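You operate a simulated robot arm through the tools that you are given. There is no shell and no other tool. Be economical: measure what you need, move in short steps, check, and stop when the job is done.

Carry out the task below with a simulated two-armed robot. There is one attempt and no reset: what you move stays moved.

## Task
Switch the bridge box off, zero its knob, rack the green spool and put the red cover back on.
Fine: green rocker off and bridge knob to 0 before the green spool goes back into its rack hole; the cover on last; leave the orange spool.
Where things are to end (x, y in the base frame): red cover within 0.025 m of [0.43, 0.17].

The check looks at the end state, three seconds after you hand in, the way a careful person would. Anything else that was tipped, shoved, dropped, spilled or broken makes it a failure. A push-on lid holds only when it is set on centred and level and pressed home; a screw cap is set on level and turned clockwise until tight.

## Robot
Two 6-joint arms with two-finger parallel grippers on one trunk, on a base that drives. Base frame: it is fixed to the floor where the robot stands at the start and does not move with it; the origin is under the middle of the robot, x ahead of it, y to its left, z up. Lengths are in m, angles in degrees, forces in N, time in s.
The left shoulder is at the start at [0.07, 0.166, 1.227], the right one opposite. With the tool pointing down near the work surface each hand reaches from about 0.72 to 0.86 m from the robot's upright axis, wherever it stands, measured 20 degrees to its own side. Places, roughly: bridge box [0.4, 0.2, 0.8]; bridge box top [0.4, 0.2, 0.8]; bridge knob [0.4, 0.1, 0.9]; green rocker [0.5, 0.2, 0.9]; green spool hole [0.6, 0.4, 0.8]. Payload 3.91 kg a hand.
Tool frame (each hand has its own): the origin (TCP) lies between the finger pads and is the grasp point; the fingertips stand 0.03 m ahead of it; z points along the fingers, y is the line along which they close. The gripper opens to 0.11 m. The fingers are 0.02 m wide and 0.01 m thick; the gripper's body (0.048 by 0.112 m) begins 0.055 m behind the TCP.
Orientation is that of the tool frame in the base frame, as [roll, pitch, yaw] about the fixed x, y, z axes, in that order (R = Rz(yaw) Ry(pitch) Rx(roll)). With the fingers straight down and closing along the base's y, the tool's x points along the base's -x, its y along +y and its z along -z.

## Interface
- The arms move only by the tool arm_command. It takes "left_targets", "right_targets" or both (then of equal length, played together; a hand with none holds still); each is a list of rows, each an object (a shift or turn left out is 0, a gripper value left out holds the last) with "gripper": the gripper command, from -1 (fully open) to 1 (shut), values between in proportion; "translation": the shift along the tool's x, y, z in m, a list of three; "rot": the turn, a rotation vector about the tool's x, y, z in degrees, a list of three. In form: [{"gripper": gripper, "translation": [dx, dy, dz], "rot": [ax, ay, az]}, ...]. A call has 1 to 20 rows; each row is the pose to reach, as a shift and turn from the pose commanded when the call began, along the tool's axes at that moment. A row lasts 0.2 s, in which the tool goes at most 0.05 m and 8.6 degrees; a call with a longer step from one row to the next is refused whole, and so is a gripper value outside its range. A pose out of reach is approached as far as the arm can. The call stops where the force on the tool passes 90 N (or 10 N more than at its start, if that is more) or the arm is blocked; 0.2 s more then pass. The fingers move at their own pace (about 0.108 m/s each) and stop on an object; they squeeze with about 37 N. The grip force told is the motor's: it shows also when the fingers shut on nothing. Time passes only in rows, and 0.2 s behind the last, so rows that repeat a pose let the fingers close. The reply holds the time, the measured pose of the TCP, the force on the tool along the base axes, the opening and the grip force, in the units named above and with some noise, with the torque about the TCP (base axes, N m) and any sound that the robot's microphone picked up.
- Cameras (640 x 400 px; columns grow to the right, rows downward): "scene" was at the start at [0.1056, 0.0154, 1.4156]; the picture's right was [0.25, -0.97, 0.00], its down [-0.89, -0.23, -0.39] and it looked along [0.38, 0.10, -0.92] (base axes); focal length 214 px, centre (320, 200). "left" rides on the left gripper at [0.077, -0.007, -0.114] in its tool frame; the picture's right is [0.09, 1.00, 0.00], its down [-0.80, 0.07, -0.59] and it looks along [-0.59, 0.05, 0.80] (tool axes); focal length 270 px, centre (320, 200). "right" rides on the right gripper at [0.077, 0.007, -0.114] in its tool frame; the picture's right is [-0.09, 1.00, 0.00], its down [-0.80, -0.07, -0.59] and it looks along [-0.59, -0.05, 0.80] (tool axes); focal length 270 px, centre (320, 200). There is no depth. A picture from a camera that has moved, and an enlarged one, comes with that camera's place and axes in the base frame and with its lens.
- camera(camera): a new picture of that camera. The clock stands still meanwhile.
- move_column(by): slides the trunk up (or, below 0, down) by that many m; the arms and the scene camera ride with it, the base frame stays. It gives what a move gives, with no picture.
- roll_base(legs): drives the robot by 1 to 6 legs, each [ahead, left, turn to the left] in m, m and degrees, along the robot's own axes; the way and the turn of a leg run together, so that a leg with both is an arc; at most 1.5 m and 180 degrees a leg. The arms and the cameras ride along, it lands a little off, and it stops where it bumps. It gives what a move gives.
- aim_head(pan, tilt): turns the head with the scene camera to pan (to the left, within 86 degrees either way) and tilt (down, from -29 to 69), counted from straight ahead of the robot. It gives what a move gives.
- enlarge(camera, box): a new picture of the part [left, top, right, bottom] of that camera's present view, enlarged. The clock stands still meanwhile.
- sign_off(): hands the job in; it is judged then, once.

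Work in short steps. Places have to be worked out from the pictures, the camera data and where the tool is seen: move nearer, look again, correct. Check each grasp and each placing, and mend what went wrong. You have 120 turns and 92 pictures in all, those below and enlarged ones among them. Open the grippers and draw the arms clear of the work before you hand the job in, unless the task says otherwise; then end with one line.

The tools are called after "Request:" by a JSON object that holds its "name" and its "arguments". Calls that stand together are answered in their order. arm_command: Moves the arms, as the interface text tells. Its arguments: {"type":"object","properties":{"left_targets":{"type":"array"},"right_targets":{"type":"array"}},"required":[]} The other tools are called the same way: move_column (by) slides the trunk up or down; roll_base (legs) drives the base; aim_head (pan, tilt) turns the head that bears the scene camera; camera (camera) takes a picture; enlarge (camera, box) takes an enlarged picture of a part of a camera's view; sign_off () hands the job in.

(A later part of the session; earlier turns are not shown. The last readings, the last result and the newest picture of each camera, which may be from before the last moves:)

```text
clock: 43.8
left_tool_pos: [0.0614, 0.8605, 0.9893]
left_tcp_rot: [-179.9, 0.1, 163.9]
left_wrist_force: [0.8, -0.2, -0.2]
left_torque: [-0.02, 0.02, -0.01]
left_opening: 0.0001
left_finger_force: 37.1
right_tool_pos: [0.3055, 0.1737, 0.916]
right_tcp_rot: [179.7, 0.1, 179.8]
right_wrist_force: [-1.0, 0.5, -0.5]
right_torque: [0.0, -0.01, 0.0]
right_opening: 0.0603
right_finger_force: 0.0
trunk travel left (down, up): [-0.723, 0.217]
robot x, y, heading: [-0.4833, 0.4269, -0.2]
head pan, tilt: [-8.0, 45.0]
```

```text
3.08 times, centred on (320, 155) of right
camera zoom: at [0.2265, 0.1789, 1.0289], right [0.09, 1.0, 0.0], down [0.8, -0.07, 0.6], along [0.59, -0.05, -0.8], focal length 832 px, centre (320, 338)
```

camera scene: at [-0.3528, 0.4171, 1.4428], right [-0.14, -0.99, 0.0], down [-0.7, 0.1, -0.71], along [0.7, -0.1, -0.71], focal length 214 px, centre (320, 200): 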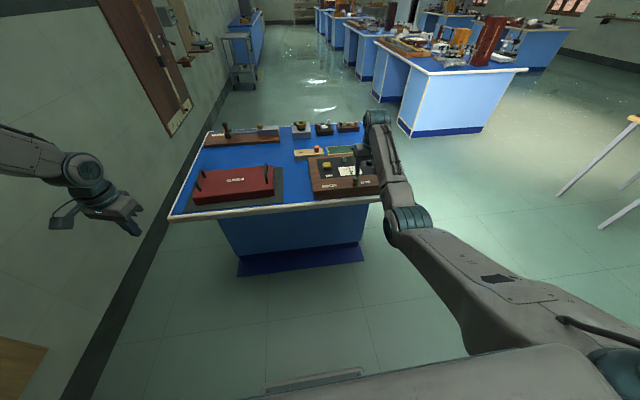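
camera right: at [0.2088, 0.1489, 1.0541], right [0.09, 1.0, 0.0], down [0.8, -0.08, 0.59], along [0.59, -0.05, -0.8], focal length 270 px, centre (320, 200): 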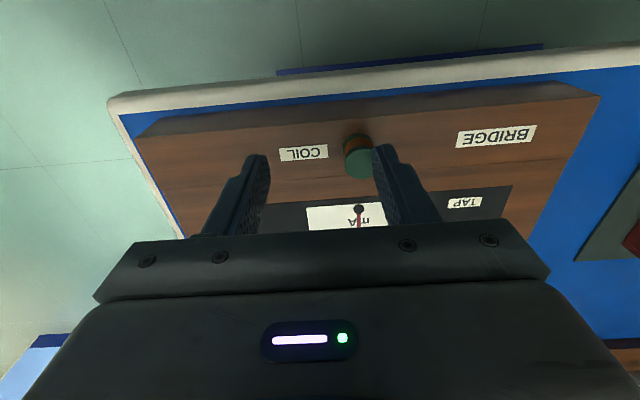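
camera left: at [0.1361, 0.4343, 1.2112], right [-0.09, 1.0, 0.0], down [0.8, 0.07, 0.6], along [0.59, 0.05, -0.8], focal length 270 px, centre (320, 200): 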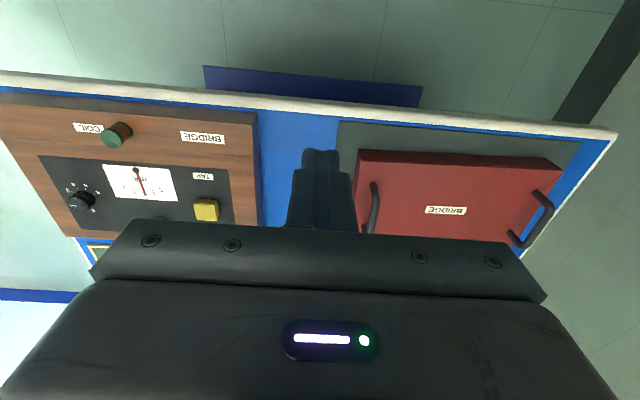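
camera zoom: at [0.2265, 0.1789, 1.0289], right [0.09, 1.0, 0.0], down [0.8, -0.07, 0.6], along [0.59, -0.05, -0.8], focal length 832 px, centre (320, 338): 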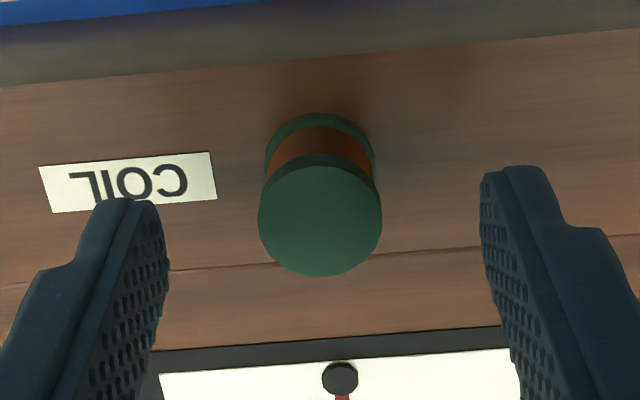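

Well centred. Descend to TCP z≈0.889, close, then lift straight up.

Request:
{"name": "arm_command", "arguments": {"right_targets": [{"translation": [0, 0, 0.014]}, {"translation": [0, 0, 0.027]}, {"translation": [0, 0, 0.027]}, {"gripper": 1, "translation": [0, 0, 0.027]}, {"translation": [0, 0, 0.027]}, {"translation": [0, 0, 0.027]}]}}

Request:
{"name": "arm_command", "arguments": {"right_targets": [{"translation": [0, 0, -0.02]}, {"translation": [0, 0, -0.045]}, {"translation": [0, 0, -0.08]}, {"translation": [0, 0, -0.11]}, {"translation": [0, 0, -0.11]}]}}

Request:
{"name": "enlarge", "arguments": {"camera": "right", "box": [200, 50, 440, 220]}}

```text
clock: 45.2
left_tool_pos: [0.0613, 0.8598, 0.9905]
left_tcp_rot: [-179.8, 0.1, 164.0]
left_wrist_force: [-0.3, 0.5, -0.5]
left_torque: [-0.02, -0.02, -0.01]
left_opening: 0.0002
left_finger_force: 36.6
right_tool_pos: [0.3047, 0.1713, 0.8881]
right_tcp_rot: [179.8, 0.1, 179.8]
right_wrist_force: [-0.3, -0.3, 0.0]
right_torque: [0.0, 0.02, -0.01]
right_opening: 0.0234
right_finger_force: 36.4
trunk travel left (down, up): [-0.723, 0.217]
robot x, y, heading: [-0.4847, 0.4264, 0.3]
head pan, tilt: [-8.0, 45.0]
```

```text
clock: 46.4
left_tool_pos: [0.0615, 0.86, 0.9895]
left_tcp_rot: [-179.9, 0.2, 164.0]
left_wrist_force: [0.3, -0.3, 0.2]
left_torque: [-0.02, 0.0, -0.03]
left_opening: 0.0
left_finger_force: 37.2
right_tool_pos: [0.3049, 0.1733, 0.9972]
right_tcp_rot: [179.8, 0.1, 179.8]
right_wrist_force: [0.1, -1.0, -0.9]
right_torque: [-0.01, 0.02, 0.0]
right_opening: 0.023
right_finger_force: 37.3
trunk travel left (down, up): [-0.723, 0.217]
robot x, y, heading: [-0.483, 0.4286, 0.1]
head pan, tilt: [-8.0, 45.0]
```

```text
2.35 times, centred on (320, 135) of right
camera zoom: at [0.2275, 0.1784, 1.112], right [0.09, 1.0, 0.0], down [0.8, -0.08, 0.6], along [0.59, -0.05, -0.8], focal length 636 px, centre (320, 353)
```

zoom: 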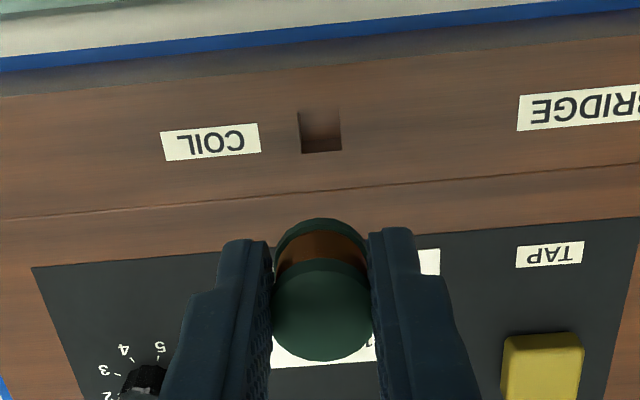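

The spool is out; a square socket is left in the box (so the spool has a square peg; the yaw matters). I drive so the hand comes over the rack hole.

Request:
{"name": "roll_base", "arguments": {"legs": [[0.28, 0.22, 0]]}}

Request:
{"name": "camera", "arguments": {"camera": "right"}}

```text
clock: 48.7
left_tool_pos: [0.3417, 1.0792, 0.9906]
left_tcp_rot: [180.0, 0.1, 163.8]
left_wrist_force: [-0.1, 0.5, -0.5]
left_torque: [0.02, -0.01, 0.03]
left_opening: 0.0
left_finger_force: 36.9
right_tool_pos: [0.5849, 0.3903, 0.9987]
right_tcp_rot: [179.8, 0.1, 179.8]
right_wrist_force: [-1.1, 0.2, -0.2]
right_torque: [-0.01, 0.0, -0.02]
right_opening: 0.0233
right_finger_force: 36.7
trunk travel left (down, up): [-0.723, 0.217]
robot x, y, heading: [-0.2033, 0.6497, -0.0]
head pan, tilt: [-8.0, 45.0]
```

```text
61 pictures are left
camera right: at [0.5066, 0.3968, 1.1125], right [0.09, 1.0, 0.0], down [0.8, -0.08, 0.6], along [0.59, -0.05, -0.8], focal length 270 px, centre (320, 200)
```

right: 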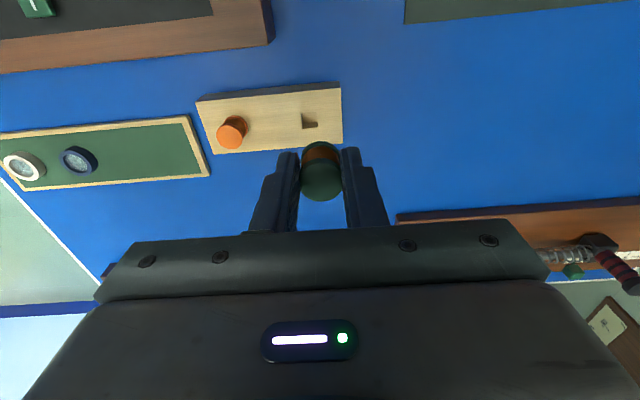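

Request:
{"name": "enlarge", "arguments": {"camera": "right", "box": [190, 70, 370, 180]}}

```text
3.56 times, centred on (280, 125) of right
camera zoom: at [0.5066, 0.3968, 1.1125], right [0.09, 1.0, 0.0], down [0.8, -0.08, 0.6], along [0.59, -0.05, -0.8], focal length 961 px, centre (462, 467)
```

zoom: 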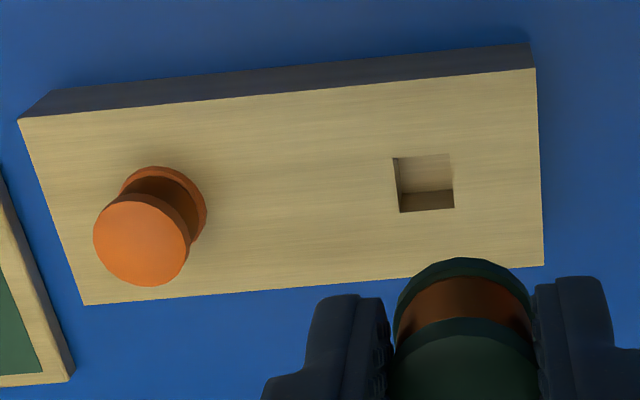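

Triangulated hole ≈ (0.607, 0.377, 0.832); rack yaw matches the box, so no turn is needed. I bring the base slightly forward, then move the spool above.

Request:
{"name": "roll_base", "arguments": {"legs": [[0.03, 0, 0]]}}

Request:
{"name": "camera", "arguments": {"camera": "right"}}

```text
clock: 49.5
left_tool_pos: [0.3674, 1.0793, 0.9929]
left_tcp_rot: [179.9, 0.5, 164.0]
left_wrist_force: [-0.9, -0.5, 0.5]
left_torque: [-0.01, -0.06, -0.01]
left_opening: 0.0002
left_finger_force: 36.5
right_tool_pos: [0.6091, 0.3911, 1.004]
right_tcp_rot: [179.8, 0.5, 179.6]
right_wrist_force: [0.4, -0.4, 0.5]
right_torque: [0.0, -0.05, -0.04]
right_opening: 0.0231
right_finger_force: 37.5
trunk travel left (down, up): [-0.723, 0.217]
robot x, y, heading: [-0.1757, 0.6487, -0.2]
head pan, tilt: [-8.0, 45.0]
```

```text
59 pictures are left
camera right: at [0.5314, 0.3975, 1.1164], right [0.09, 1.0, 0.0], down [0.8, -0.08, 0.6], along [0.6, -0.05, -0.8], focal length 270 px, centre (320, 200)
```

right: 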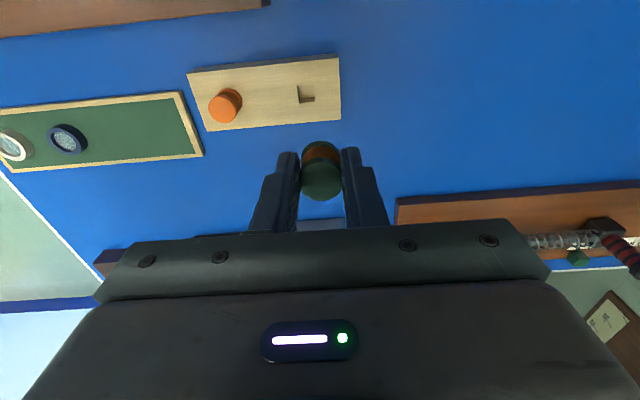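

Request:
{"name": "arm_command", "arguments": {"right_targets": [{"translation": [0.002, -0.005, 0.03]}, {"translation": [0.004, -0.01, 0.06]}, {"translation": [0.0056, -0.0143, 0.085]}, {"translation": [0.0056, -0.0143, 0.089]}, {"translation": [0.0056, -0.0143, 0.089]}]}}

Request:
{"name": "enlarge", "arguments": {"camera": "right", "box": [220, 80, 420, 210]}}

```text
clock: 50.8
left_tool_pos: [0.3714, 1.0803, 0.9902]
left_tcp_rot: [-179.9, 0.0, 163.8]
left_wrist_force: [0.4, -0.7, 1.4]
left_torque: [-0.01, 0.03, 0.02]
left_opening: 0.0
left_finger_force: 37.4
right_tool_pos: [0.6082, 0.3765, 0.9095]
right_tcp_rot: [179.7, 0.3, 179.7]
right_wrist_force: [-0.2, 0.3, -0.2]
right_torque: [0.0, -0.01, -0.02]
right_opening: 0.0232
right_finger_force: 37.0
trunk travel left (down, up): [-0.723, 0.217]
robot x, y, heading: [-0.1781, 0.6486, 0.1]
head pan, tilt: [-8.0, 45.0]
```

```text
3.08 times, centred on (320, 145) of right
camera zoom: at [0.5307, 0.3834, 1.0234], right [0.09, 1.0, 0.0], down [0.8, -0.08, 0.6], along [0.59, -0.05, -0.8], focal length 832 px, centre (320, 369)
```

zoom: 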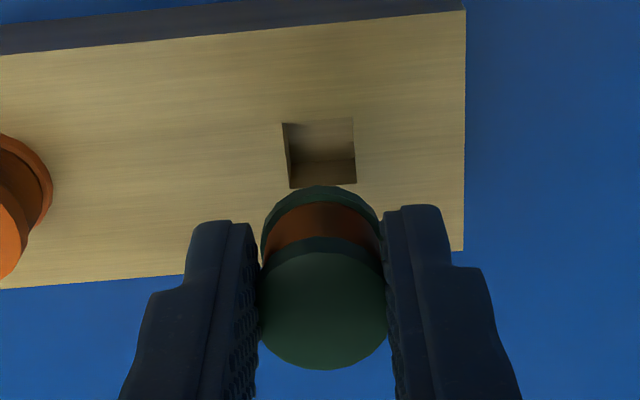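

From flange-vs-hole geometry I need about −4 mm in x, ~0 in y. Correct and descend partway.

Request:
{"name": "arm_command", "arguments": {"right_targets": [{"translation": [0.004, -0.0005, 0]}, {"translation": [0.004, -0.0005, 0.006]}, {"translation": [0.004, -0.0005, 0.012]}, {"translation": [0.004, -0.0005, 0.016]}, {"translation": [0.004, -0.0005, 0.016]}]}}

Request:
{"name": "enlarge", "arguments": {"camera": "right", "box": [220, 80, 420, 210]}}

```text
clock: 52.0
left_tool_pos: [0.3716, 1.0799, 0.9897]
left_tcp_rot: [-180.0, 0.1, 163.9]
left_wrist_force: [-0.3, -0.1, 0.3]
left_torque: [-0.04, 0.02, -0.02]
left_opening: 0.0001
left_finger_force: 36.6
right_tool_pos: [0.6051, 0.3775, 0.8937]
right_tcp_rot: [179.8, 0.1, 179.8]
right_wrist_force: [0.0, -0.7, -0.8]
right_torque: [-0.01, 0.02, -0.01]
right_opening: 0.0234
right_finger_force: 37.3
trunk travel left (down, up): [-0.723, 0.217]
robot x, y, heading: [-0.1743, 0.6455, -0.1]
head pan, tilt: [-8.0, 45.0]
```

```text
3.08 times, centred on (320, 145) of right
camera zoom: at [0.5275, 0.3828, 1.0072], right [0.09, 1.0, 0.0], down [0.8, -0.08, 0.6], along [0.59, -0.05, -0.8], focal length 832 px, centre (320, 369)
```

zoom: 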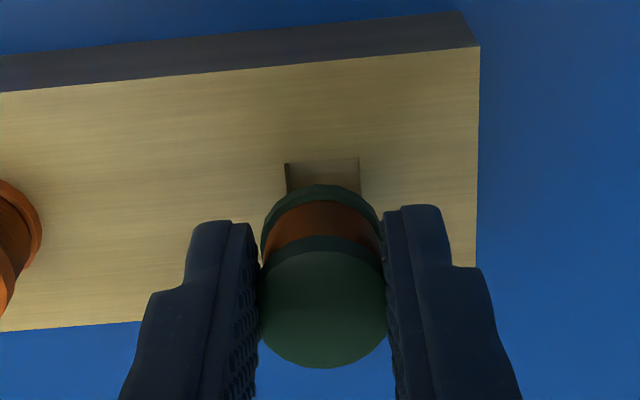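

Aligned within about 1 mm. Continue down slowly.

Request:
{"name": "arm_command", "arguments": {"right_targets": [{"translation": [-0.0005, 0, 0.004]}, {"translation": [-0.0005, 0, 0.008]}, {"translation": [-0.0005, 0, 0.012]}, {"translation": [-0.0005, 0, 0.015]}, {"translation": [-0.0005, 0, 0.015]}]}}

Request:
{"name": "enlarge", "arguments": {"camera": "right", "box": [220, 80, 420, 210]}}

```text
clock: 53.1
left_tool_pos: [0.3704, 1.0786, 0.9894]
left_tcp_rot: [-179.9, 0.0, 163.9]
left_wrist_force: [0.5, -0.6, 0.1]
left_torque: [0.02, 0.04, 0.0]
left_opening: 0.0
left_finger_force: 36.7
right_tool_pos: [0.6051, 0.3766, 0.879]
right_tcp_rot: [179.8, 0.0, 179.8]
right_wrist_force: [-0.2, -0.1, -1.0]
right_torque: [0.0, 0.0, 0.02]
right_opening: 0.0234
right_finger_force: 37.0
trunk travel left (down, up): [-0.723, 0.217]
robot x, y, heading: [-0.1741, 0.6488, -0.1]
head pan, tilt: [-8.0, 45.0]
```

```text
3.08 times, centred on (320, 145) of right
camera zoom: at [0.5281, 0.3826, 0.9925], right [0.09, 1.0, 0.0], down [0.8, -0.08, 0.6], along [0.59, -0.05, -0.8], focal length 832 px, centre (320, 369)
```

zoom: 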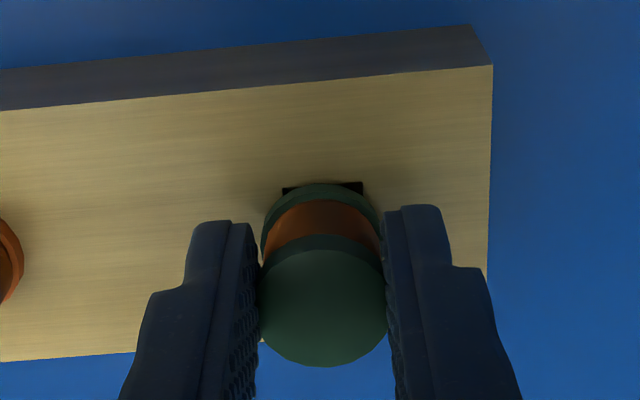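

No contact force; still aligned. Down another 10 mm.

Request:
{"name": "arm_command", "arguments": {"right_targets": [{"translation": [0, 0.0004, 0.003]}, {"translation": [0, 0.0004, 0.006]}, {"translation": [0, 0.0004, 0.008]}, {"translation": [0, 0.0004, 0.01]}, {"translation": [0, 0.0004, 0.01]}]}}

Request:
{"name": "enlarge", "arguments": {"camera": "right", "box": [220, 80, 420, 210]}}

```text
clock: 54.4
left_tool_pos: [0.3706, 1.0797, 0.9903]
left_tcp_rot: [-180.0, 0.3, 164.0]
left_wrist_force: [0.2, -0.4, -0.2]
left_torque: [-0.06, -0.06, 0.02]
left_opening: 0.0
left_finger_force: 37.3
right_tool_pos: [0.6054, 0.3758, 0.8715]
right_tcp_rot: [179.9, 0.3, 179.7]
right_wrist_force: [6.4, -3.9, 17.6]
right_torque: [-0.26, -0.27, 0.05]
right_opening: 0.0231
right_finger_force: 37.0
trunk travel left (down, up): [-0.723, 0.217]
robot x, y, heading: [-0.175, 0.6508, 0.1]
head pan, tilt: [-8.0, 45.0]
```

```text
3.08 times, centred on (320, 145) of right
camera zoom: at [0.527, 0.3836, 0.9853], right [0.09, 1.0, 0.0], down [0.8, -0.08, 0.6], along [0.6, -0.05, -0.8], focal length 832 px, centre (320, 369)
```

zoom: 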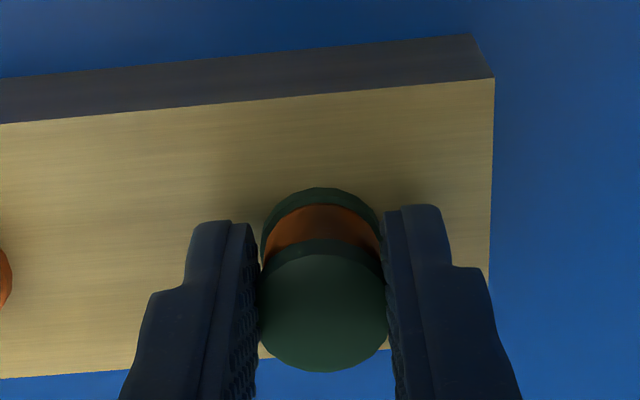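

Contact at exactly the flange-on-rack height: seated. Release and rise.

Request:
{"name": "arm_command", "arguments": {"right_targets": [{"translation": [0, 0, -0.001], "gripper": 0.3}, {"translation": [0, 0, -0.001], "gripper": 0.1}, {"translation": [0, 0, -0.001], "gripper": 0.1}, {"translation": [0, 0, -0.03]}, {"translation": [0, 0, -0.07]}, {"translation": [0, 0, -0.11]}, {"translation": [0, 0, -0.13]}]}}

Request:
{"name": "enlarge", "arguments": {"camera": "right", "box": [170, 50, 410, 200]}}

```text
clock: 56.0
left_tool_pos: [0.3716, 1.0788, 0.9899]
left_tcp_rot: [-179.9, 0.2, 163.8]
left_wrist_force: [-0.6, 0.4, 1.0]
left_torque: [0.02, 0.0, -0.01]
left_opening: 0.0002
left_finger_force: 36.7
right_tool_pos: [0.6052, 0.3769, 1.0]
right_tcp_rot: [179.8, 0.2, 179.7]
right_wrist_force: [0.6, -0.8, -1.0]
right_torque: [-0.01, -0.01, 0.0]
right_opening: 0.0494
right_finger_force: 0.1
trunk travel left (down, up): [-0.723, 0.217]
robot x, y, heading: [-0.1733, 0.6449, -0.5]
head pan, tilt: [-8.0, 45.0]
```

```text
2.67 times, centred on (290, 125) of right
camera zoom: at [0.5273, 0.3827, 1.1127], right [0.09, 1.0, 0.0], down [0.8, -0.08, 0.6], along [0.59, -0.05, -0.8], focal length 721 px, centre (400, 400)
```

zoom: 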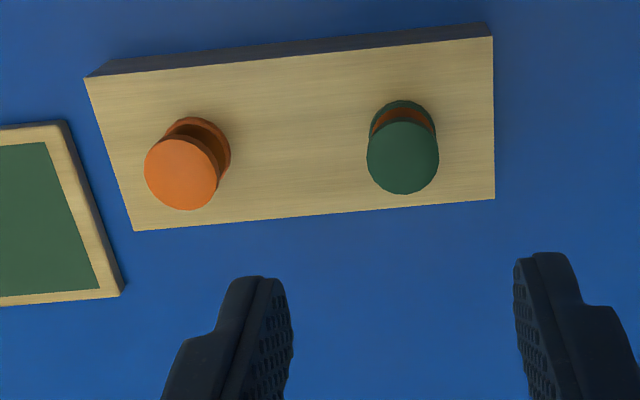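

The green spool is seated beside the orange one. Now the cover needs both hands, so I back well away from the table to re-pose the left arm.

Request:
{"name": "roll_base", "arguments": {"legs": [[-0.55, 0, 0]]}}

Request:
{"name": "arm_command", "arguments": {"left_targets": [{"translation": [0.03, 0, 0]}, {"translation": [0.07, 0, 0]}, {"translation": [0.11, 0, 0.01]}, {"translation": [0.15, 0, 0.03]}, {"translation": [0.18, 0, 0.06]}, {"translation": [0.2, 0, 0.1]}, {"translation": [0.22, 0, 0.14]}, {"translation": [0.24, 0, 0.18]}, {"translation": [0.25, 0, 0.22]}, {"translation": [0.25, 0, 0.26]}, {"translation": [0.25, 0, 0.3]}, {"translation": [0.25, 0, 0.34]}, {"translation": [0.25, 0, 0.38]}, {"translation": [0.25, 0, 0.42]}, {"translation": [0.25, 0, 0.46]}, {"translation": [0.25, 0, 0.5]}]}}

Request:
{"name": "aim_head", "arguments": {"pan": 65, "tilt": 45}}

Request:
{"name": "camera", "arguments": {"camera": "scene"}}

```text
clock: 59.0
left_tool_pos: [-0.1629, 1.0828, 0.9906]
left_tcp_rot: [-179.8, 0.2, 164.0]
left_wrist_force: [-0.7, 0.2, 1.0]
left_torque: [0.01, -0.04, 0.0]
left_opening: 0.0001
left_finger_force: 37.5
right_tool_pos: [0.0719, 0.3802, 0.9993]
right_tcp_rot: [179.8, 0.3, 179.8]
right_wrist_force: [-0.3, 0.4, 1.0]
right_torque: [0.02, -0.04, 0.0]
right_opening: 0.0497
right_finger_force: 0.0
trunk travel left (down, up): [-0.723, 0.217]
robot x, y, heading: [-0.7054, 0.6508, -0.1]
head pan, tilt: [-8.0, 45.0]
stopped in leg 1: the robot was blocked; the commanded pose is now the measured one
```

```text
clock: 62.4
left_tool_pos: [-0.4691, 1.2015, 0.7093]
left_tcp_rot: [180.0, 0.2, 164.0]
left_wrist_force: [-0.7, 0.3, -0.8]
left_torque: [0.0, -0.04, 0.05]
left_opening: 0.0
left_finger_force: 36.7
left hand out of reach, approached as far as the arm can: row 5, 6, 7, 8, 10, 11, 12, 13, 14, 15, 16
right_tool_pos: [0.0711, 0.3815, 1.0003]
right_tcp_rot: [179.8, 0.2, 179.8]
right_wrist_force: [-0.4, 0.6, -0.1]
right_torque: [0.0, -0.01, 0.04]
right_opening: 0.0494
right_finger_force: 0.0
trunk travel left (down, up): [-0.723, 0.217]
robot x, y, heading: [-0.7054, 0.6509, 0.1]
head pan, tilt: [-8.0, 45.0]
```

```text
clock: 63.9
left_tool_pos: [-0.4672, 1.1999, 0.7106]
left_tcp_rot: [-179.8, 0.2, 164.0]
left_wrist_force: [-0.5, -0.5, -0.7]
left_torque: [0.04, -0.05, 0.02]
left_opening: 0.0001
left_finger_force: 37.7
right_tool_pos: [0.0743, 0.3805, 0.9975]
right_tcp_rot: [179.8, 0.0, 179.8]
right_wrist_force: [0.4, 0.7, -0.2]
right_torque: [-0.01, 0.0, -0.02]
right_opening: 0.0495
right_finger_force: 0.1
trunk travel left (down, up): [-0.723, 0.217]
robot x, y, heading: [-0.7034, 0.6487, 0.1]
head pan, tilt: [65.0, 45.0]
```

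```text
53 pictures are left
camera scene: at [-0.6209, 0.7244, 1.4429], right [0.91, -0.42, 0.0], down [-0.3, -0.64, -0.71], along [0.3, 0.64, -0.71], focal length 214 px, centre (320, 200)
```

scene: 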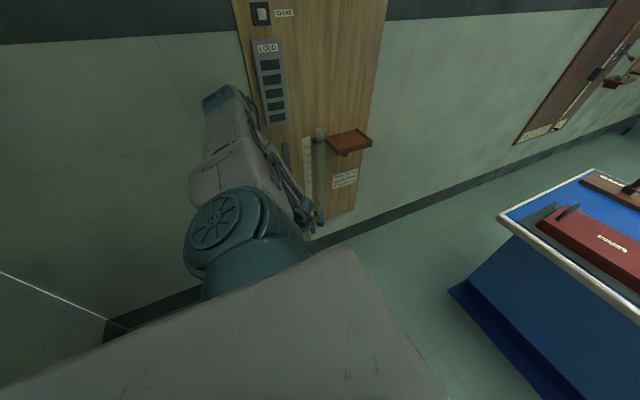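

The left arm is unfolding outward. I shift right, away from the wall, then lower the left hand further toward a hanging pose like the right had at the start.

Request:
{"name": "roll_base", "arguments": {"legs": [[0.06, -0.35, 0]]}}

Request:
{"name": "arm_command", "arguments": {"left_targets": [{"translation": [0, 0, 0.04], "rot": [0, 0, -8]}, {"translation": [0, 0, 0.08], "rot": [0, 0, -16]}, {"translation": [0, 0, 0.12], "rot": [0, 0, -16]}, {"translation": [0, 0, 0.16], "rot": [0, 0, -16]}, {"translation": [0, 0, 0.2], "rot": [0, 0, -16]}, {"translation": [0, 0, 0.24], "rot": [0, 0, -16]}, {"translation": [0, 0, 0.28], "rot": [0, 0, -16]}, {"translation": [0, 0, 0.32], "rot": [0, 0, -16]}, {"translation": [0, 0, 0.36], "rot": [0, 0, -16]}]}}

Request:
{"name": "camera", "arguments": {"camera": "scene"}}

```text
clock: 66.1
left_tool_pos: [-0.4069, 0.8576, 0.7104]
left_tcp_rot: [-179.8, 0.1, 164.1]
left_wrist_force: [-0.5, -0.6, 0.9]
left_torque: [-0.03, -0.01, 0.02]
left_opening: 0.0
left_finger_force: 36.7
right_tool_pos: [0.1355, 0.0388, 0.998]
right_tcp_rot: [179.8, 0.1, -179.9]
right_wrist_force: [0.6, 0.3, -0.1]
right_torque: [-0.02, -0.01, -0.01]
right_opening: 0.0494
right_finger_force: 0.0
trunk travel left (down, up): [-0.723, 0.217]
robot x, y, heading: [-0.6447, 0.3069, 0.3]
head pan, tilt: [65.0, 45.0]
```

```text
clock: 68.1
left_tool_pos: [-0.41, 0.8556, 0.3509]
left_tcp_rot: [-179.9, -0.3, -179.7]
left_wrist_force: [-2.0, 0.0, -1.3]
left_torque: [-0.01, -0.14, 0.03]
left_opening: 0.0002
left_finger_force: 37.2
right_tool_pos: [0.1404, 0.0397, 0.9947]
right_tcp_rot: [179.8, -0.2, -179.8]
right_wrist_force: [0.4, 1.0, -1.5]
right_torque: [-0.04, 0.07, 0.0]
right_opening: 0.0495
right_finger_force: 0.1
trunk travel left (down, up): [-0.723, 0.217]
robot x, y, heading: [-0.6454, 0.3047, 0.4]
head pan, tilt: [65.0, 45.0]
```

```text
52 pictures are left
camera scene: at [-0.5553, 0.3796, 1.4425], right [0.91, -0.42, 0.0], down [-0.3, -0.64, -0.71], along [0.29, 0.64, -0.71], focal length 214 px, centre (320, 200)
```

scene: 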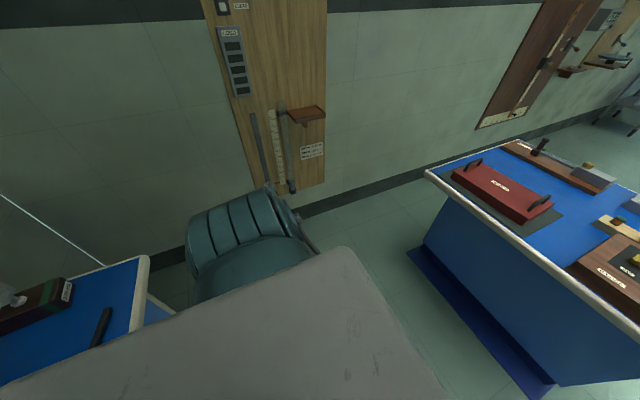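

Now the left shoulder has the same look as the right one did. I move the left hand to the mirror of the right's starting hang.

Request:
{"name": "arm_command", "arguments": {"left_targets": [{"translation": [0.02, -0.038, 0.01]}, {"translation": [0.045, -0.076, 0.02]}, {"translation": [0.07, -0.114, 0.03]}, {"translation": [0.09, -0.152, 0.04]}, {"translation": [0.115, -0.19, 0.05]}, {"translation": [0.135, -0.23, 0.06]}]}}

Request:
{"name": "arm_command", "arguments": {"left_targets": [{"translation": [0, 0, -0.045]}, {"translation": [0, 0, -0.09]}, {"translation": [0, 0, -0.135]}, {"translation": [0, 0, -0.18]}, {"translation": [0, 0, -0.225]}, {"translation": [0, 0, -0.27]}, {"translation": [0, 0, -0.315]}, {"translation": [0, 0, -0.36]}, {"translation": [0, 0, -0.405]}, {"translation": [0, 0, -0.45]}]}}

Request:
{"name": "camera", "arguments": {"camera": "scene"}}

```text
clock: 69.5
left_tool_pos: [-0.5419, 0.6245, 0.292]
left_tcp_rot: [-179.9, 0.2, -179.8]
left_wrist_force: [-0.6, 0.3, 0.4]
left_torque: [0.01, -0.01, -0.02]
left_opening: 0.0
left_finger_force: 37.2
right_tool_pos: [0.1353, 0.0377, 0.9974]
right_tcp_rot: [179.9, 0.1, -179.9]
right_wrist_force: [-0.3, -0.1, 0.3]
right_torque: [0.0, 0.04, -0.04]
right_opening: 0.0495
right_finger_force: 0.0
trunk travel left (down, up): [-0.723, 0.217]
robot x, y, heading: [-0.6441, 0.3034, 0.3]
head pan, tilt: [65.0, 45.0]
```

```text
clock: 71.7
left_tool_pos: [-0.5408, 0.6265, 0.7426]
left_tcp_rot: [-179.8, 0.0, -179.8]
left_wrist_force: [-0.2, 0.9, -0.4]
left_torque: [0.0, -0.01, -0.01]
left_opening: 0.0001
left_finger_force: 37.3
right_tool_pos: [0.1373, 0.0388, 0.9986]
right_tcp_rot: [179.8, 0.0, -180.0]
right_wrist_force: [0.7, -0.1, 0.5]
right_torque: [-0.04, 0.02, -0.03]
right_opening: 0.0495
right_finger_force: 0.0
trunk travel left (down, up): [-0.723, 0.217]
robot x, y, heading: [-0.6444, 0.3075, -0.2]
head pan, tilt: [65.0, 45.0]
```

```text
51 pictures are left
camera scene: at [-0.5596, 0.381, 1.4427], right [0.91, -0.42, 0.0], down [-0.3, -0.64, -0.71], along [0.3, 0.64, -0.71], focal length 214 px, centre (320, 200)
```

scene: 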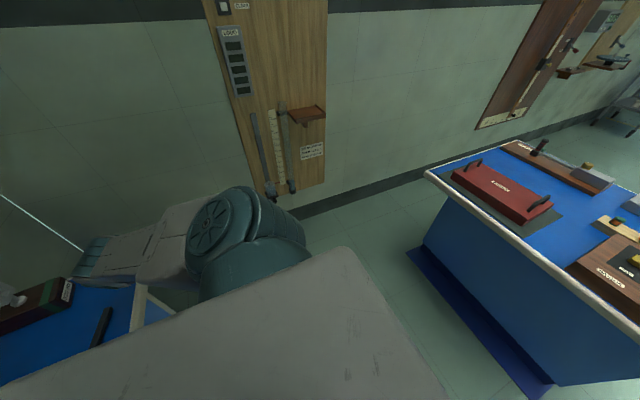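

The elbow points back over a rear bench; I roll forward for clearance, then bring the left hand forward.

Request:
{"name": "roll_base", "arguments": {"legs": [[0.15, 0, 0]]}}

Request:
{"name": "arm_command", "arguments": {"left_targets": [{"translation": [-0.045, 0, -0.01]}, {"translation": [-0.09, 0, -0.02]}, {"translation": [-0.135, 0, -0.03]}, {"translation": [-0.18, 0, -0.05]}, {"translation": [-0.22, 0, -0.07]}, {"translation": [-0.26, 0, -0.09]}, {"translation": [-0.3, 0, -0.11]}, {"translation": [-0.34, 0, -0.13]}, {"translation": [-0.38, 0, -0.15]}, {"translation": [-0.42, 0, -0.17]}, {"translation": [-0.46, 0, -0.19]}, {"translation": [-0.5, 0, -0.21]}, {"translation": [-0.54, 0, -0.23]}, {"translation": [-0.58, 0, -0.25]}, {"translation": [-0.62, 0, -0.255]}]}}

```text
clock: 73.1
left_tool_pos: [-0.3931, 0.6276, 0.7406]
left_tcp_rot: [-179.8, 0.0, -179.7]
left_wrist_force: [-0.1, 0.2, 0.8]
left_torque: [-0.03, -0.01, -0.02]
left_opening: 0.0001
left_finger_force: 36.6
right_tool_pos: [0.2842, 0.0394, 0.9976]
right_tcp_rot: [179.7, 0.1, -179.7]
right_wrist_force: [0.5, 0.2, 0.3]
right_torque: [0.01, -0.01, 0.0]
right_opening: 0.0496
right_finger_force: 0.0
trunk travel left (down, up): [-0.723, 0.217]
robot x, y, heading: [-0.4947, 0.3071, 0.4]
head pan, tilt: [65.0, 45.0]
```

```text
clock: 76.3
left_tool_pos: [0.2635, 0.6338, 0.9769]
left_tcp_rot: [-180.0, -0.1, -179.8]
left_wrist_force: [0.4, 0.3, -1.0]
left_torque: [0.0, -0.03, 0.04]
left_opening: 0.0
left_finger_force: 37.4
left hand out of reach, approached as far as the arm can: row 6, 7, 8, 9, 10, 11, 12, 13, 14, 15
right_tool_pos: [0.2847, 0.0384, 0.9974]
right_tcp_rot: [179.8, 0.1, -180.0]
right_wrist_force: [0.4, 0.3, 0.2]
right_torque: [0.02, 0.0, 0.0]
right_opening: 0.0496
right_finger_force: 0.0
trunk travel left (down, up): [-0.723, 0.217]
robot x, y, heading: [-0.4987, 0.3011, 0.3]
head pan, tilt: [65.0, 45.0]
```

The left arm is now in the same posture as the right. I look at the cover.

Request:
{"name": "aim_head", "arguments": {"pan": 15, "tilt": 40}}

Request:
{"name": "camera", "arguments": {"camera": "scene"}}

Request:
{"name": "camera", "arguments": {"camera": "left"}}

```text
clock: 77.5
left_tool_pos: [0.262, 0.635, 0.976]
left_tcp_rot: [-179.8, 0.1, -179.8]
left_wrist_force: [0.0, -0.8, -0.8]
left_torque: [-0.01, -0.01, 0.01]
left_opening: 0.0002
left_finger_force: 37.1
right_tool_pos: [0.2859, 0.0382, 0.9974]
right_tcp_rot: [179.9, 0.1, -179.9]
right_wrist_force: [-0.4, 0.4, 0.6]
right_torque: [0.02, 0.0, 0.0]
right_opening: 0.0497
right_finger_force: 0.1
trunk travel left (down, up): [-0.723, 0.217]
robot x, y, heading: [-0.4984, 0.3045, 0.2]
head pan, tilt: [15.0, 40.0]
```

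```text
50 pictures are left
camera scene: at [-0.3628, 0.3291, 1.4502], right [0.26, -0.96, 0.0], down [-0.62, -0.17, -0.77], along [0.74, 0.2, -0.64], focal length 214 px, centre (320, 200)
```

scene: 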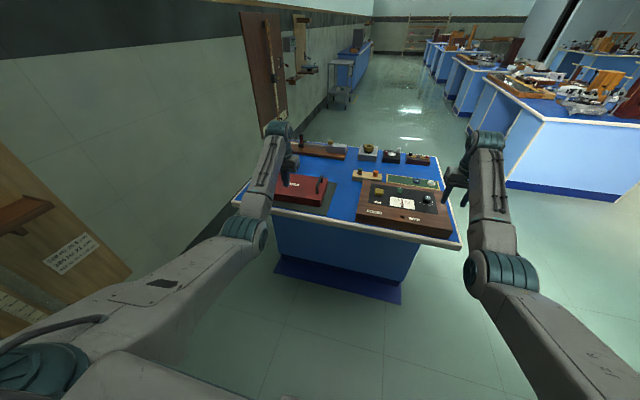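

```text
49 pictures are left
camera left: at [0.1853, 0.6275, 1.0897], right [-0.09, 1.0, 0.0], down [0.8, 0.08, 0.6], along [0.59, 0.05, -0.8], focal length 270 px, centre (320, 200)
```

left: 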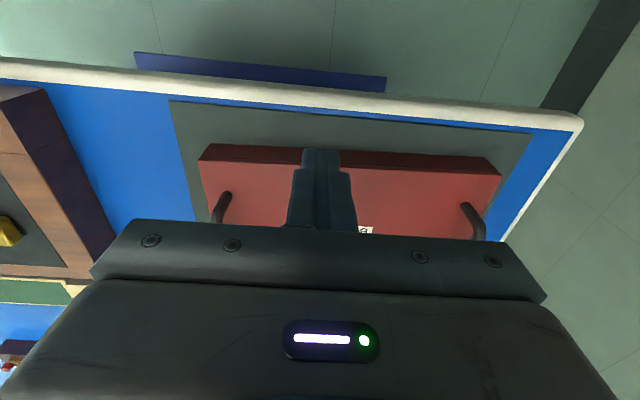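

Both arms are good. I strafe left so the hands straddle the cover, then view it with both hand cameras.

Request:
{"name": "roll_base", "arguments": {"legs": [[0, 0.34, 0]]}}

Request:
{"name": "camera", "arguments": {"camera": "left"}}

Request:
{"name": "camera", "arguments": {"camera": "right"}}

```text
clock: 79.7
left_tool_pos: [0.2624, 0.9751, 0.9758]
left_tcp_rot: [-179.8, 0.1, -179.7]
left_wrist_force: [-0.4, -0.6, 0.2]
left_torque: [0.02, 0.02, 0.02]
left_opening: 0.0
left_finger_force: 36.7
right_tool_pos: [0.2835, 0.3794, 0.9985]
right_tcp_rot: [179.8, 0.1, -179.9]
right_wrist_force: [0.1, -0.1, 0.5]
right_torque: [0.0, -0.01, 0.0]
right_opening: 0.0495
right_finger_force: 0.0
trunk travel left (down, up): [-0.723, 0.217]
robot x, y, heading: [-0.4971, 0.6427, 0.5]
head pan, tilt: [15.0, 40.0]
```

```text
48 pictures are left
camera left: at [0.1837, 0.9673, 1.0901], right [-0.09, 1.0, 0.0], down [0.8, 0.08, 0.6], along [0.59, 0.05, -0.8], focal length 270 px, centre (320, 200)
```

left: 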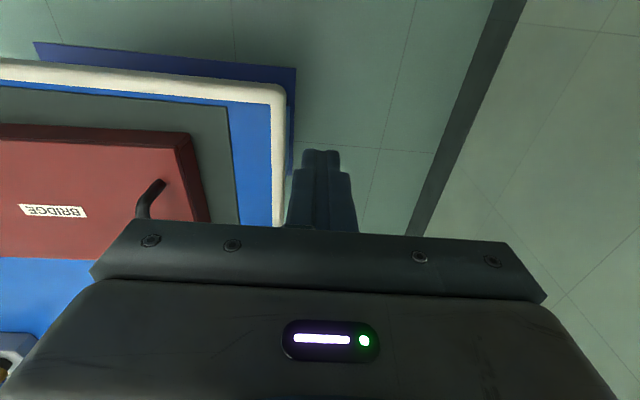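

```text
47 pictures are left
camera right: at [0.207, 0.3847, 1.1111], right [0.09, 1.0, 0.0], down [0.8, -0.07, 0.6], along [0.59, -0.05, -0.8], focal length 270 px, centre (320, 200)
```

right: 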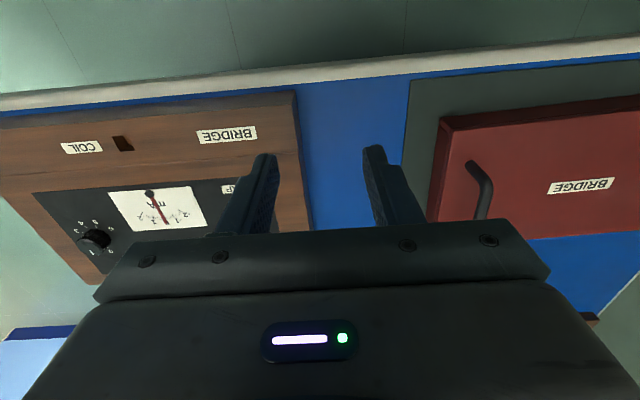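

Triangulated: cover centre ≈ (0.406, 0.674), top z ≈ 0.85, handles bars at y ≈ 0.538 and 0.812, z ≈ 0.88, spanning x ≈ 0.36–0.45. I roll forward into the band for both hands.

Request:
{"name": "roll_base", "arguments": {"legs": [[0.105, 0.03, -0.3]]}}

```text
clock: 80.9
left_tool_pos: [0.3675, 1.0013, 0.9778]
left_tcp_rot: [-179.8, 0.1, 180.0]
left_wrist_force: [-0.7, -0.5, 0.3]
left_torque: [0.02, -0.03, 0.0]
left_opening: 0.0
left_finger_force: 37.2
right_tool_pos: [0.3868, 0.4054, 0.9979]
right_tcp_rot: [179.7, 0.2, 179.8]
right_wrist_force: [-0.1, -0.5, -0.4]
right_torque: [-0.02, 0.02, 0.01]
right_opening: 0.0496
right_finger_force: 0.0
trunk travel left (down, up): [-0.723, 0.217]
robot x, y, heading: [-0.3934, 0.6753, 0.0]
head pan, tilt: [15.0, 40.0]
```

Request:
{"name": "arm_command", "arguments": {"left_targets": [{"gripper": -0.1, "translation": [-0.038, -0.03, 0]}, {"translation": [-0.038, -0.07, 0.005]}, {"translation": [-0.038, -0.11, 0.01]}, {"translation": [-0.038, -0.15, 0.02]}, {"translation": [-0.038, -0.19, 0.03]}, {"translation": [-0.038, -0.19, 0.03]}], "right_targets": [{"gripper": -0.1, "translation": [-0.019, 0.01, 0.01]}, {"translation": [-0.019, 0.04, 0.02]}, {"translation": [-0.019, 0.07, 0.03]}, {"translation": [-0.019, 0.1, 0.04]}, {"translation": [-0.019, 0.133, 0.05]}, {"translation": [-0.019, 0.133, 0.05]}]}}

Request:
{"name": "camera", "arguments": {"camera": "left"}}

Request:
{"name": "camera", "arguments": {"camera": "right"}}

```text
clock: 82.3
left_tool_pos: [0.4057, 0.8104, 0.9463]
left_tcp_rot: [-180.0, 0.0, 179.9]
left_wrist_force: [-0.9, 0.2, -0.9]
left_torque: [0.0, 0.0, 0.01]
left_opening: 0.0606
left_finger_force: 0.1
right_tool_pos: [0.4068, 0.5385, 0.9468]
right_tcp_rot: [179.8, 0.1, 179.7]
right_wrist_force: [0.5, 0.0, 0.5]
right_torque: [0.01, -0.01, 0.03]
right_opening: 0.0605
right_finger_force: 0.0
trunk travel left (down, up): [-0.723, 0.217]
robot x, y, heading: [-0.3915, 0.6804, 0.2]
head pan, tilt: [15.0, 40.0]
```

```text
46 pictures are left
camera left: at [0.3273, 0.8026, 1.0609], right [-0.09, 1.0, 0.0], down [0.8, 0.07, 0.6], along [0.59, 0.05, -0.8], focal length 270 px, centre (320, 200)
```

left: 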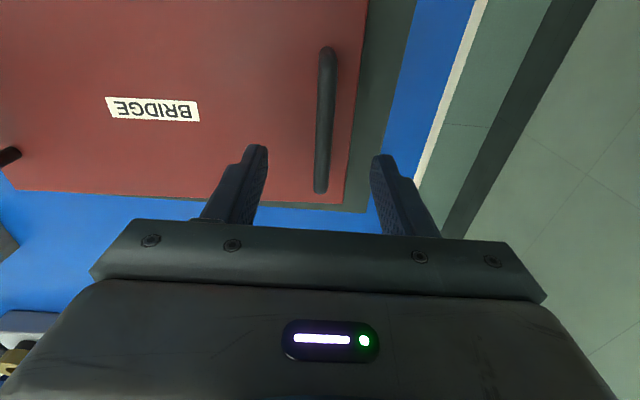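

```text
45 pictures are left
camera right: at [0.3292, 0.545, 1.0616], right [0.09, 1.0, 0.0], down [0.8, -0.08, 0.6], along [0.59, -0.05, -0.8], focal length 270 px, centre (320, 200)
```

right: 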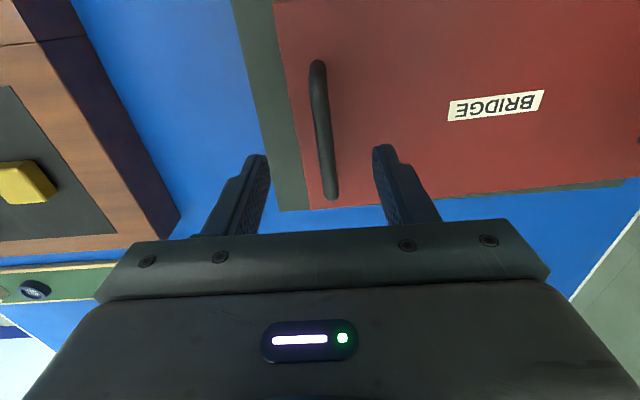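

Both handles are nicely bracketed. Bars: left centre (0.398, 0.811), right (0.408, 0.543), cover yaw ≈ +2°. Descend both with small corrections, not closing yet.

Request:
{"name": "arm_command", "arguments": {"left_targets": [{"translation": [0.0077, 0.0006, 0], "rot": [0, 0, -2]}, {"translation": [0.0077, 0.0006, 0.02], "rot": [0, 0, -2]}, {"translation": [0.0077, 0.0006, 0.04], "rot": [0, 0, -2]}, {"translation": [0.0077, 0.0006, 0.057], "rot": [0, 0, -2]}, {"translation": [0.0077, 0.0006, 0.057], "rot": [0, 0, -2]}], "right_targets": [{"translation": [-0.0008, 0.004, 0], "rot": [0, 0, -2]}, {"translation": [-0.0008, 0.004, 0.02], "rot": [0, 0, -2]}, {"translation": [-0.0008, 0.004, 0.04], "rot": [0, 0, -2]}, {"translation": [-0.0008, 0.004, 0.057], "rot": [0, 0, -2]}, {"translation": [-0.0008, 0.004, 0.057], "rot": [0, 0, -2]}]}}

Request:
{"name": "camera", "arguments": {"camera": "left"}}

Request:
{"name": "camera", "arguments": {"camera": "right"}}

```text
clock: 83.5
left_tool_pos: [0.3991, 0.8105, 0.8896]
left_tcp_rot: [-179.9, 0.1, -178.1]
left_wrist_force: [-0.5, -0.3, 0.0]
left_torque: [0.0, -0.01, 0.0]
left_opening: 0.0606
left_finger_force: 0.1
right_tool_pos: [0.4098, 0.543, 0.8902]
right_tcp_rot: [179.8, 0.2, -178.2]
right_wrist_force: [-0.1, 1.0, 0.5]
right_torque: [0.01, 0.01, 0.01]
right_opening: 0.0604
right_finger_force: 0.0
trunk travel left (down, up): [-0.723, 0.217]
robot x, y, heading: [-0.392, 0.6781, -0.0]
head pan, tilt: [15.0, 40.0]
```

```text
44 pictures are left
camera left: at [0.3208, 0.8011, 1.0044], right [-0.12, 0.99, 0.0], down [0.8, 0.1, 0.6], along [0.59, 0.07, -0.8], focal length 270 px, centre (320, 200)
```

left: 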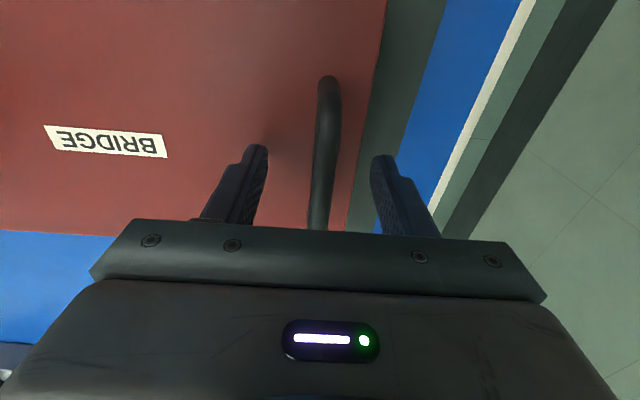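

```text
43 pictures are left
camera right: at [0.3308, 0.5461, 1.0043], right [0.06, 1.0, 0.0], down [0.8, -0.05, 0.6], along [0.59, -0.03, -0.8], focal length 270 px, centre (320, 200)
```

right: 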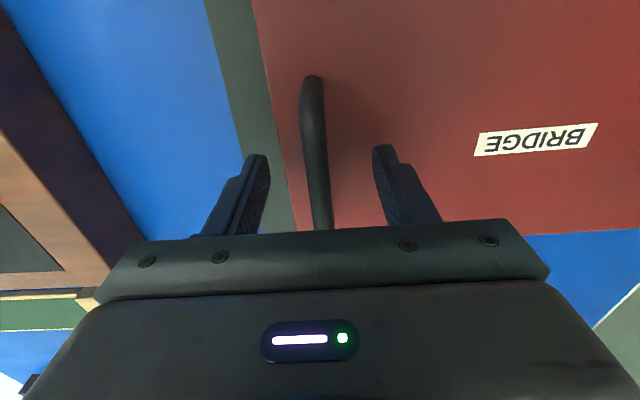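

Close both grippers on the handles (lower 3 mm first).

Request:
{"name": "arm_command", "arguments": {"left_targets": [{"translation": [0, 0, 0.003]}, {"translation": [0, 0, 0.003], "gripper": 1}, {"translation": [0, 0, 0.003]}, {"translation": [0, 0, 0.003]}, {"translation": [0, 0, 0.003]}], "right_targets": [{"translation": [0, 0, 0.003]}, {"translation": [0, 0, 0.003], "gripper": 1}, {"translation": [0, 0, 0.003]}, {"translation": [0, 0, 0.003]}, {"translation": [0, 0, 0.003]}]}}

```text
clock: 84.7
left_tool_pos: [0.3993, 0.8126, 0.8867]
left_tcp_rot: [-180.0, 0.1, -178.0]
left_wrist_force: [-0.3, 6.9, 1.3]
left_torque: [0.0, -0.23, 0.06]
left_opening: 0.0114
left_finger_force: 36.6
right_tool_pos: [0.4083, 0.5431, 0.8871]
right_tcp_rot: [-180.0, 0.0, -178.2]
right_wrist_force: [1.7, -5.9, -0.4]
right_torque: [0.02, -0.26, 0.22]
right_opening: 0.0113
right_finger_force: 37.1
trunk travel left (down, up): [-0.723, 0.217]
robot x, y, heading: [-0.3918, 0.6775, 0.0]
head pan, tilt: [15.0, 40.0]
```

Both hold (0.0113 m). I lift with the trunk column so that both hands rise in sync: first 20 mm.

Request:
{"name": "move_column", "arguments": {"by": 0.02}}

Request:
{"name": "camera", "arguments": {"camera": "scene"}}

```text
clock: 85.4
left_tool_pos: [0.3996, 0.8124, 0.9055]
left_tcp_rot: [-179.8, 0.0, -178.0]
left_wrist_force: [1.4, 10.2, -3.2]
left_torque: [-0.03, -0.01, 0.07]
left_opening: 0.0115
left_finger_force: 36.5
right_tool_pos: [0.4086, 0.5432, 0.9059]
right_tcp_rot: [179.8, 0.0, -178.0]
right_wrist_force: [-0.8, -11.7, -2.9]
right_torque: [0.02, 0.03, 0.2]
right_opening: 0.0115
right_finger_force: 36.5
trunk travel left (down, up): [-0.743, 0.197]
robot x, y, heading: [-0.3923, 0.6764, -0.0]
head pan, tilt: [15.0, 40.0]
```

```text
42 pictures are left
camera scene: at [-0.2583, 0.6983, 1.4701], right [0.26, -0.97, 0.0], down [-0.62, -0.17, -0.77], along [0.74, 0.2, -0.64], focal length 214 px, centre (320, 200)
```

scene: 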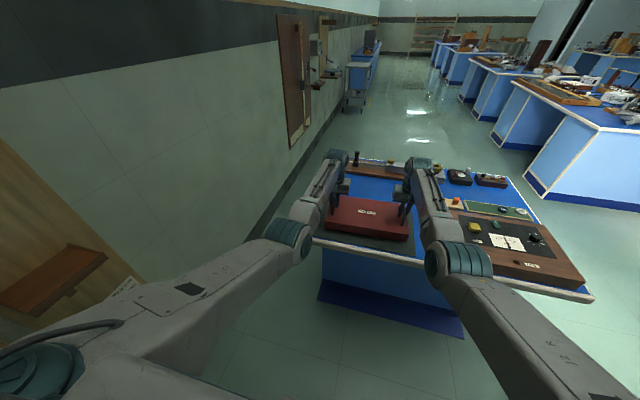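

The cover is lifted, about 6 N in all. Raise another 0.12, then strafe right 0.50 and slightly ahead.

Request:
{"name": "move_column", "arguments": {"by": 0.12}}

Request:
{"name": "roll_base", "arguments": {"legs": [[0.012, -0.25, 0], [0.012, -0.255, 0]]}}

Request:
{"name": "camera", "arguments": {"camera": "left"}}

Request:
{"name": "camera", "arguments": {"camera": "right"}}

Request:
{"name": "camera", "arguments": {"camera": "scene"}}

```text
clock: 86.9
left_tool_pos: [0.3996, 0.8129, 1.0257]
left_tcp_rot: [-179.9, 0.0, -178.0]
left_wrist_force: [0.6, 16.4, -2.0]
left_torque: [-0.01, -0.02, 0.12]
left_opening: 0.0114
left_finger_force: 36.7
right_tool_pos: [0.4107, 0.543, 1.027]
right_tcp_rot: [179.9, 0.0, -178.2]
right_wrist_force: [-1.0, -16.6, -3.6]
right_torque: [0.02, 0.07, 0.23]
right_opening: 0.0116
right_finger_force: 37.2
trunk travel left (down, up): [-0.863, 0.077]
robot x, y, heading: [-0.3908, 0.674, 0.2]
head pan, tilt: [15.0, 40.0]
```

```text
clock: 90.1
left_tool_pos: [0.4226, 0.3101, 1.0264]
left_tcp_rot: [-179.8, 0.1, -177.9]
left_wrist_force: [0.9, 23.1, -3.1]
left_torque: [-0.01, 0.0, 0.08]
left_opening: 0.0115
left_finger_force: 37.0
right_tool_pos: [0.4324, 0.0407, 1.0264]
right_tcp_rot: [179.9, 0.1, -178.2]
right_wrist_force: [-0.7, -22.3, -3.5]
right_torque: [0.0, 0.04, 0.18]
right_opening: 0.0115
right_finger_force: 37.1
trunk travel left (down, up): [-0.863, 0.077]
robot x, y, heading: [-0.3671, 0.1733, -0.1]
head pan, tilt: [15.0, 40.0]
```

```text
41 pictures are left
camera left: at [0.3459, 0.3, 1.1402], right [-0.12, 0.99, 0.0], down [0.8, 0.1, 0.59], along [0.59, 0.07, -0.8], focal length 270 px, centre (320, 200)
```

left: 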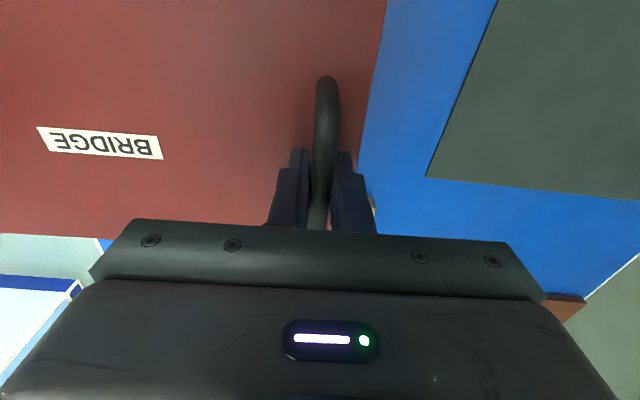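

```text
40 pictures are left
camera right: at [0.3563, 0.044, 1.141], right [0.06, 1.0, 0.0], down [0.8, -0.05, 0.59], along [0.59, -0.03, -0.8], focal length 270 px, centre (320, 200)
```

right: 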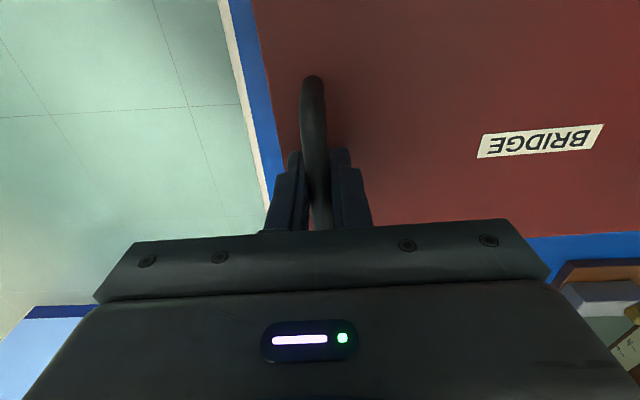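

```text
39 pictures are left
camera scene: at [-0.2337, 0.196, 1.59], right [0.26, -0.97, 0.0], down [-0.62, -0.17, -0.77], along [0.74, 0.2, -0.64], focal length 214 px, centre (320, 200)
```

scene: 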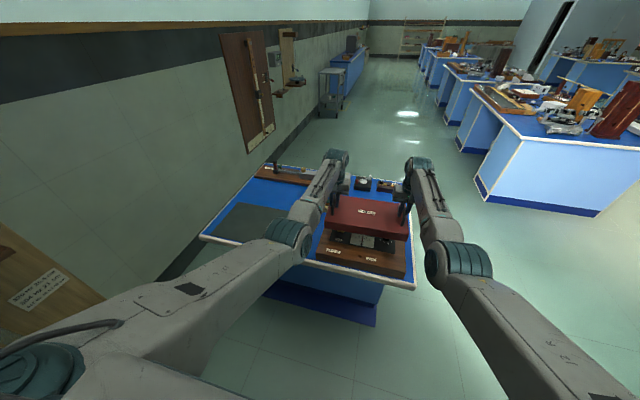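

The cover is over the box, yawed about 2° versus the box's ~0.5°. I rotate it −1.5°, relieve the squeeze a little, and shift about (+0.006, −0.003).

Request:
{"name": "arm_command", "arguments": {"left_targets": [{"translation": [-0.0045, -0.001, 0], "rot": [0, 0, 0.7]}, {"translation": [-0.0095, -0.002, 0], "rot": [0, 0, 1.5]}, {"translation": [-0.0095, -0.002, 0], "rot": [0, 0, 1.5]}], "right_targets": [{"translation": [-0.001, -0.002, 0], "rot": [0, 0, 0.7]}, {"translation": [-0.0025, -0.004, 0], "rot": [0, 0, 1.5]}, {"translation": [-0.0025, -0.004, 0], "rot": [0, 0, 1.5]}]}}

Request:
{"name": "aim_head", "arguments": {"pan": 0, "tilt": 48}}

Request:
{"name": "enlarge", "arguments": {"camera": "scene", "box": [230, 130, 410, 250]}}

```text
clock: 90.9
left_tool_pos: [0.4329, 0.3058, 1.0263]
left_tcp_rot: [-179.9, 0.0, -179.5]
left_wrist_force: [1.1, -8.1, -3.2]
left_torque: [0.01, 0.17, 0.16]
left_opening: 0.0117
left_finger_force: 37.4
right_tool_pos: [0.4354, 0.0348, 1.0252]
right_tcp_rot: [179.7, 0.1, -179.6]
right_wrist_force: [-1.9, 7.0, -2.9]
right_torque: [-0.01, -0.14, 0.22]
right_opening: 0.0113
right_finger_force: 37.0
trunk travel left (down, up): [-0.863, 0.077]
robot x, y, heading: [-0.3678, 0.1694, 0.1]
head pan, tilt: [15.0, 40.0]
```

```text
clock: 91.7
left_tool_pos: [0.4326, 0.3058, 1.0272]
left_tcp_rot: [-179.8, 0.0, -179.5]
left_wrist_force: [0.9, -13.0, -3.0]
left_torque: [-0.01, -0.02, 0.14]
left_opening: 0.0115
left_finger_force: 36.9
right_tool_pos: [0.4367, 0.0353, 1.0261]
right_tcp_rot: [179.8, 0.1, -179.6]
right_wrist_force: [-1.2, 14.0, -2.9]
right_torque: [0.0, 0.07, 0.22]
right_opening: 0.0115
right_finger_force: 36.5
trunk travel left (down, up): [-0.863, 0.077]
robot x, y, heading: [-0.3653, 0.1671, -0.1]
head pan, tilt: [0.0, 48.0]
```

```text
3.33 times, centred on (320, 190) of scene
camera zoom: at [-0.2369, 0.1719, 1.5786], right [0.0, -1.0, 0.0], down [-0.74, 0.0, -0.67], along [0.67, 0.0, -0.74], focal length 715 px, centre (320, 233)
```

zoom: 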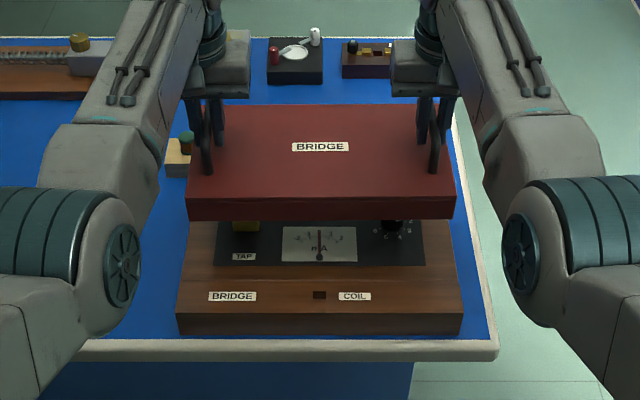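

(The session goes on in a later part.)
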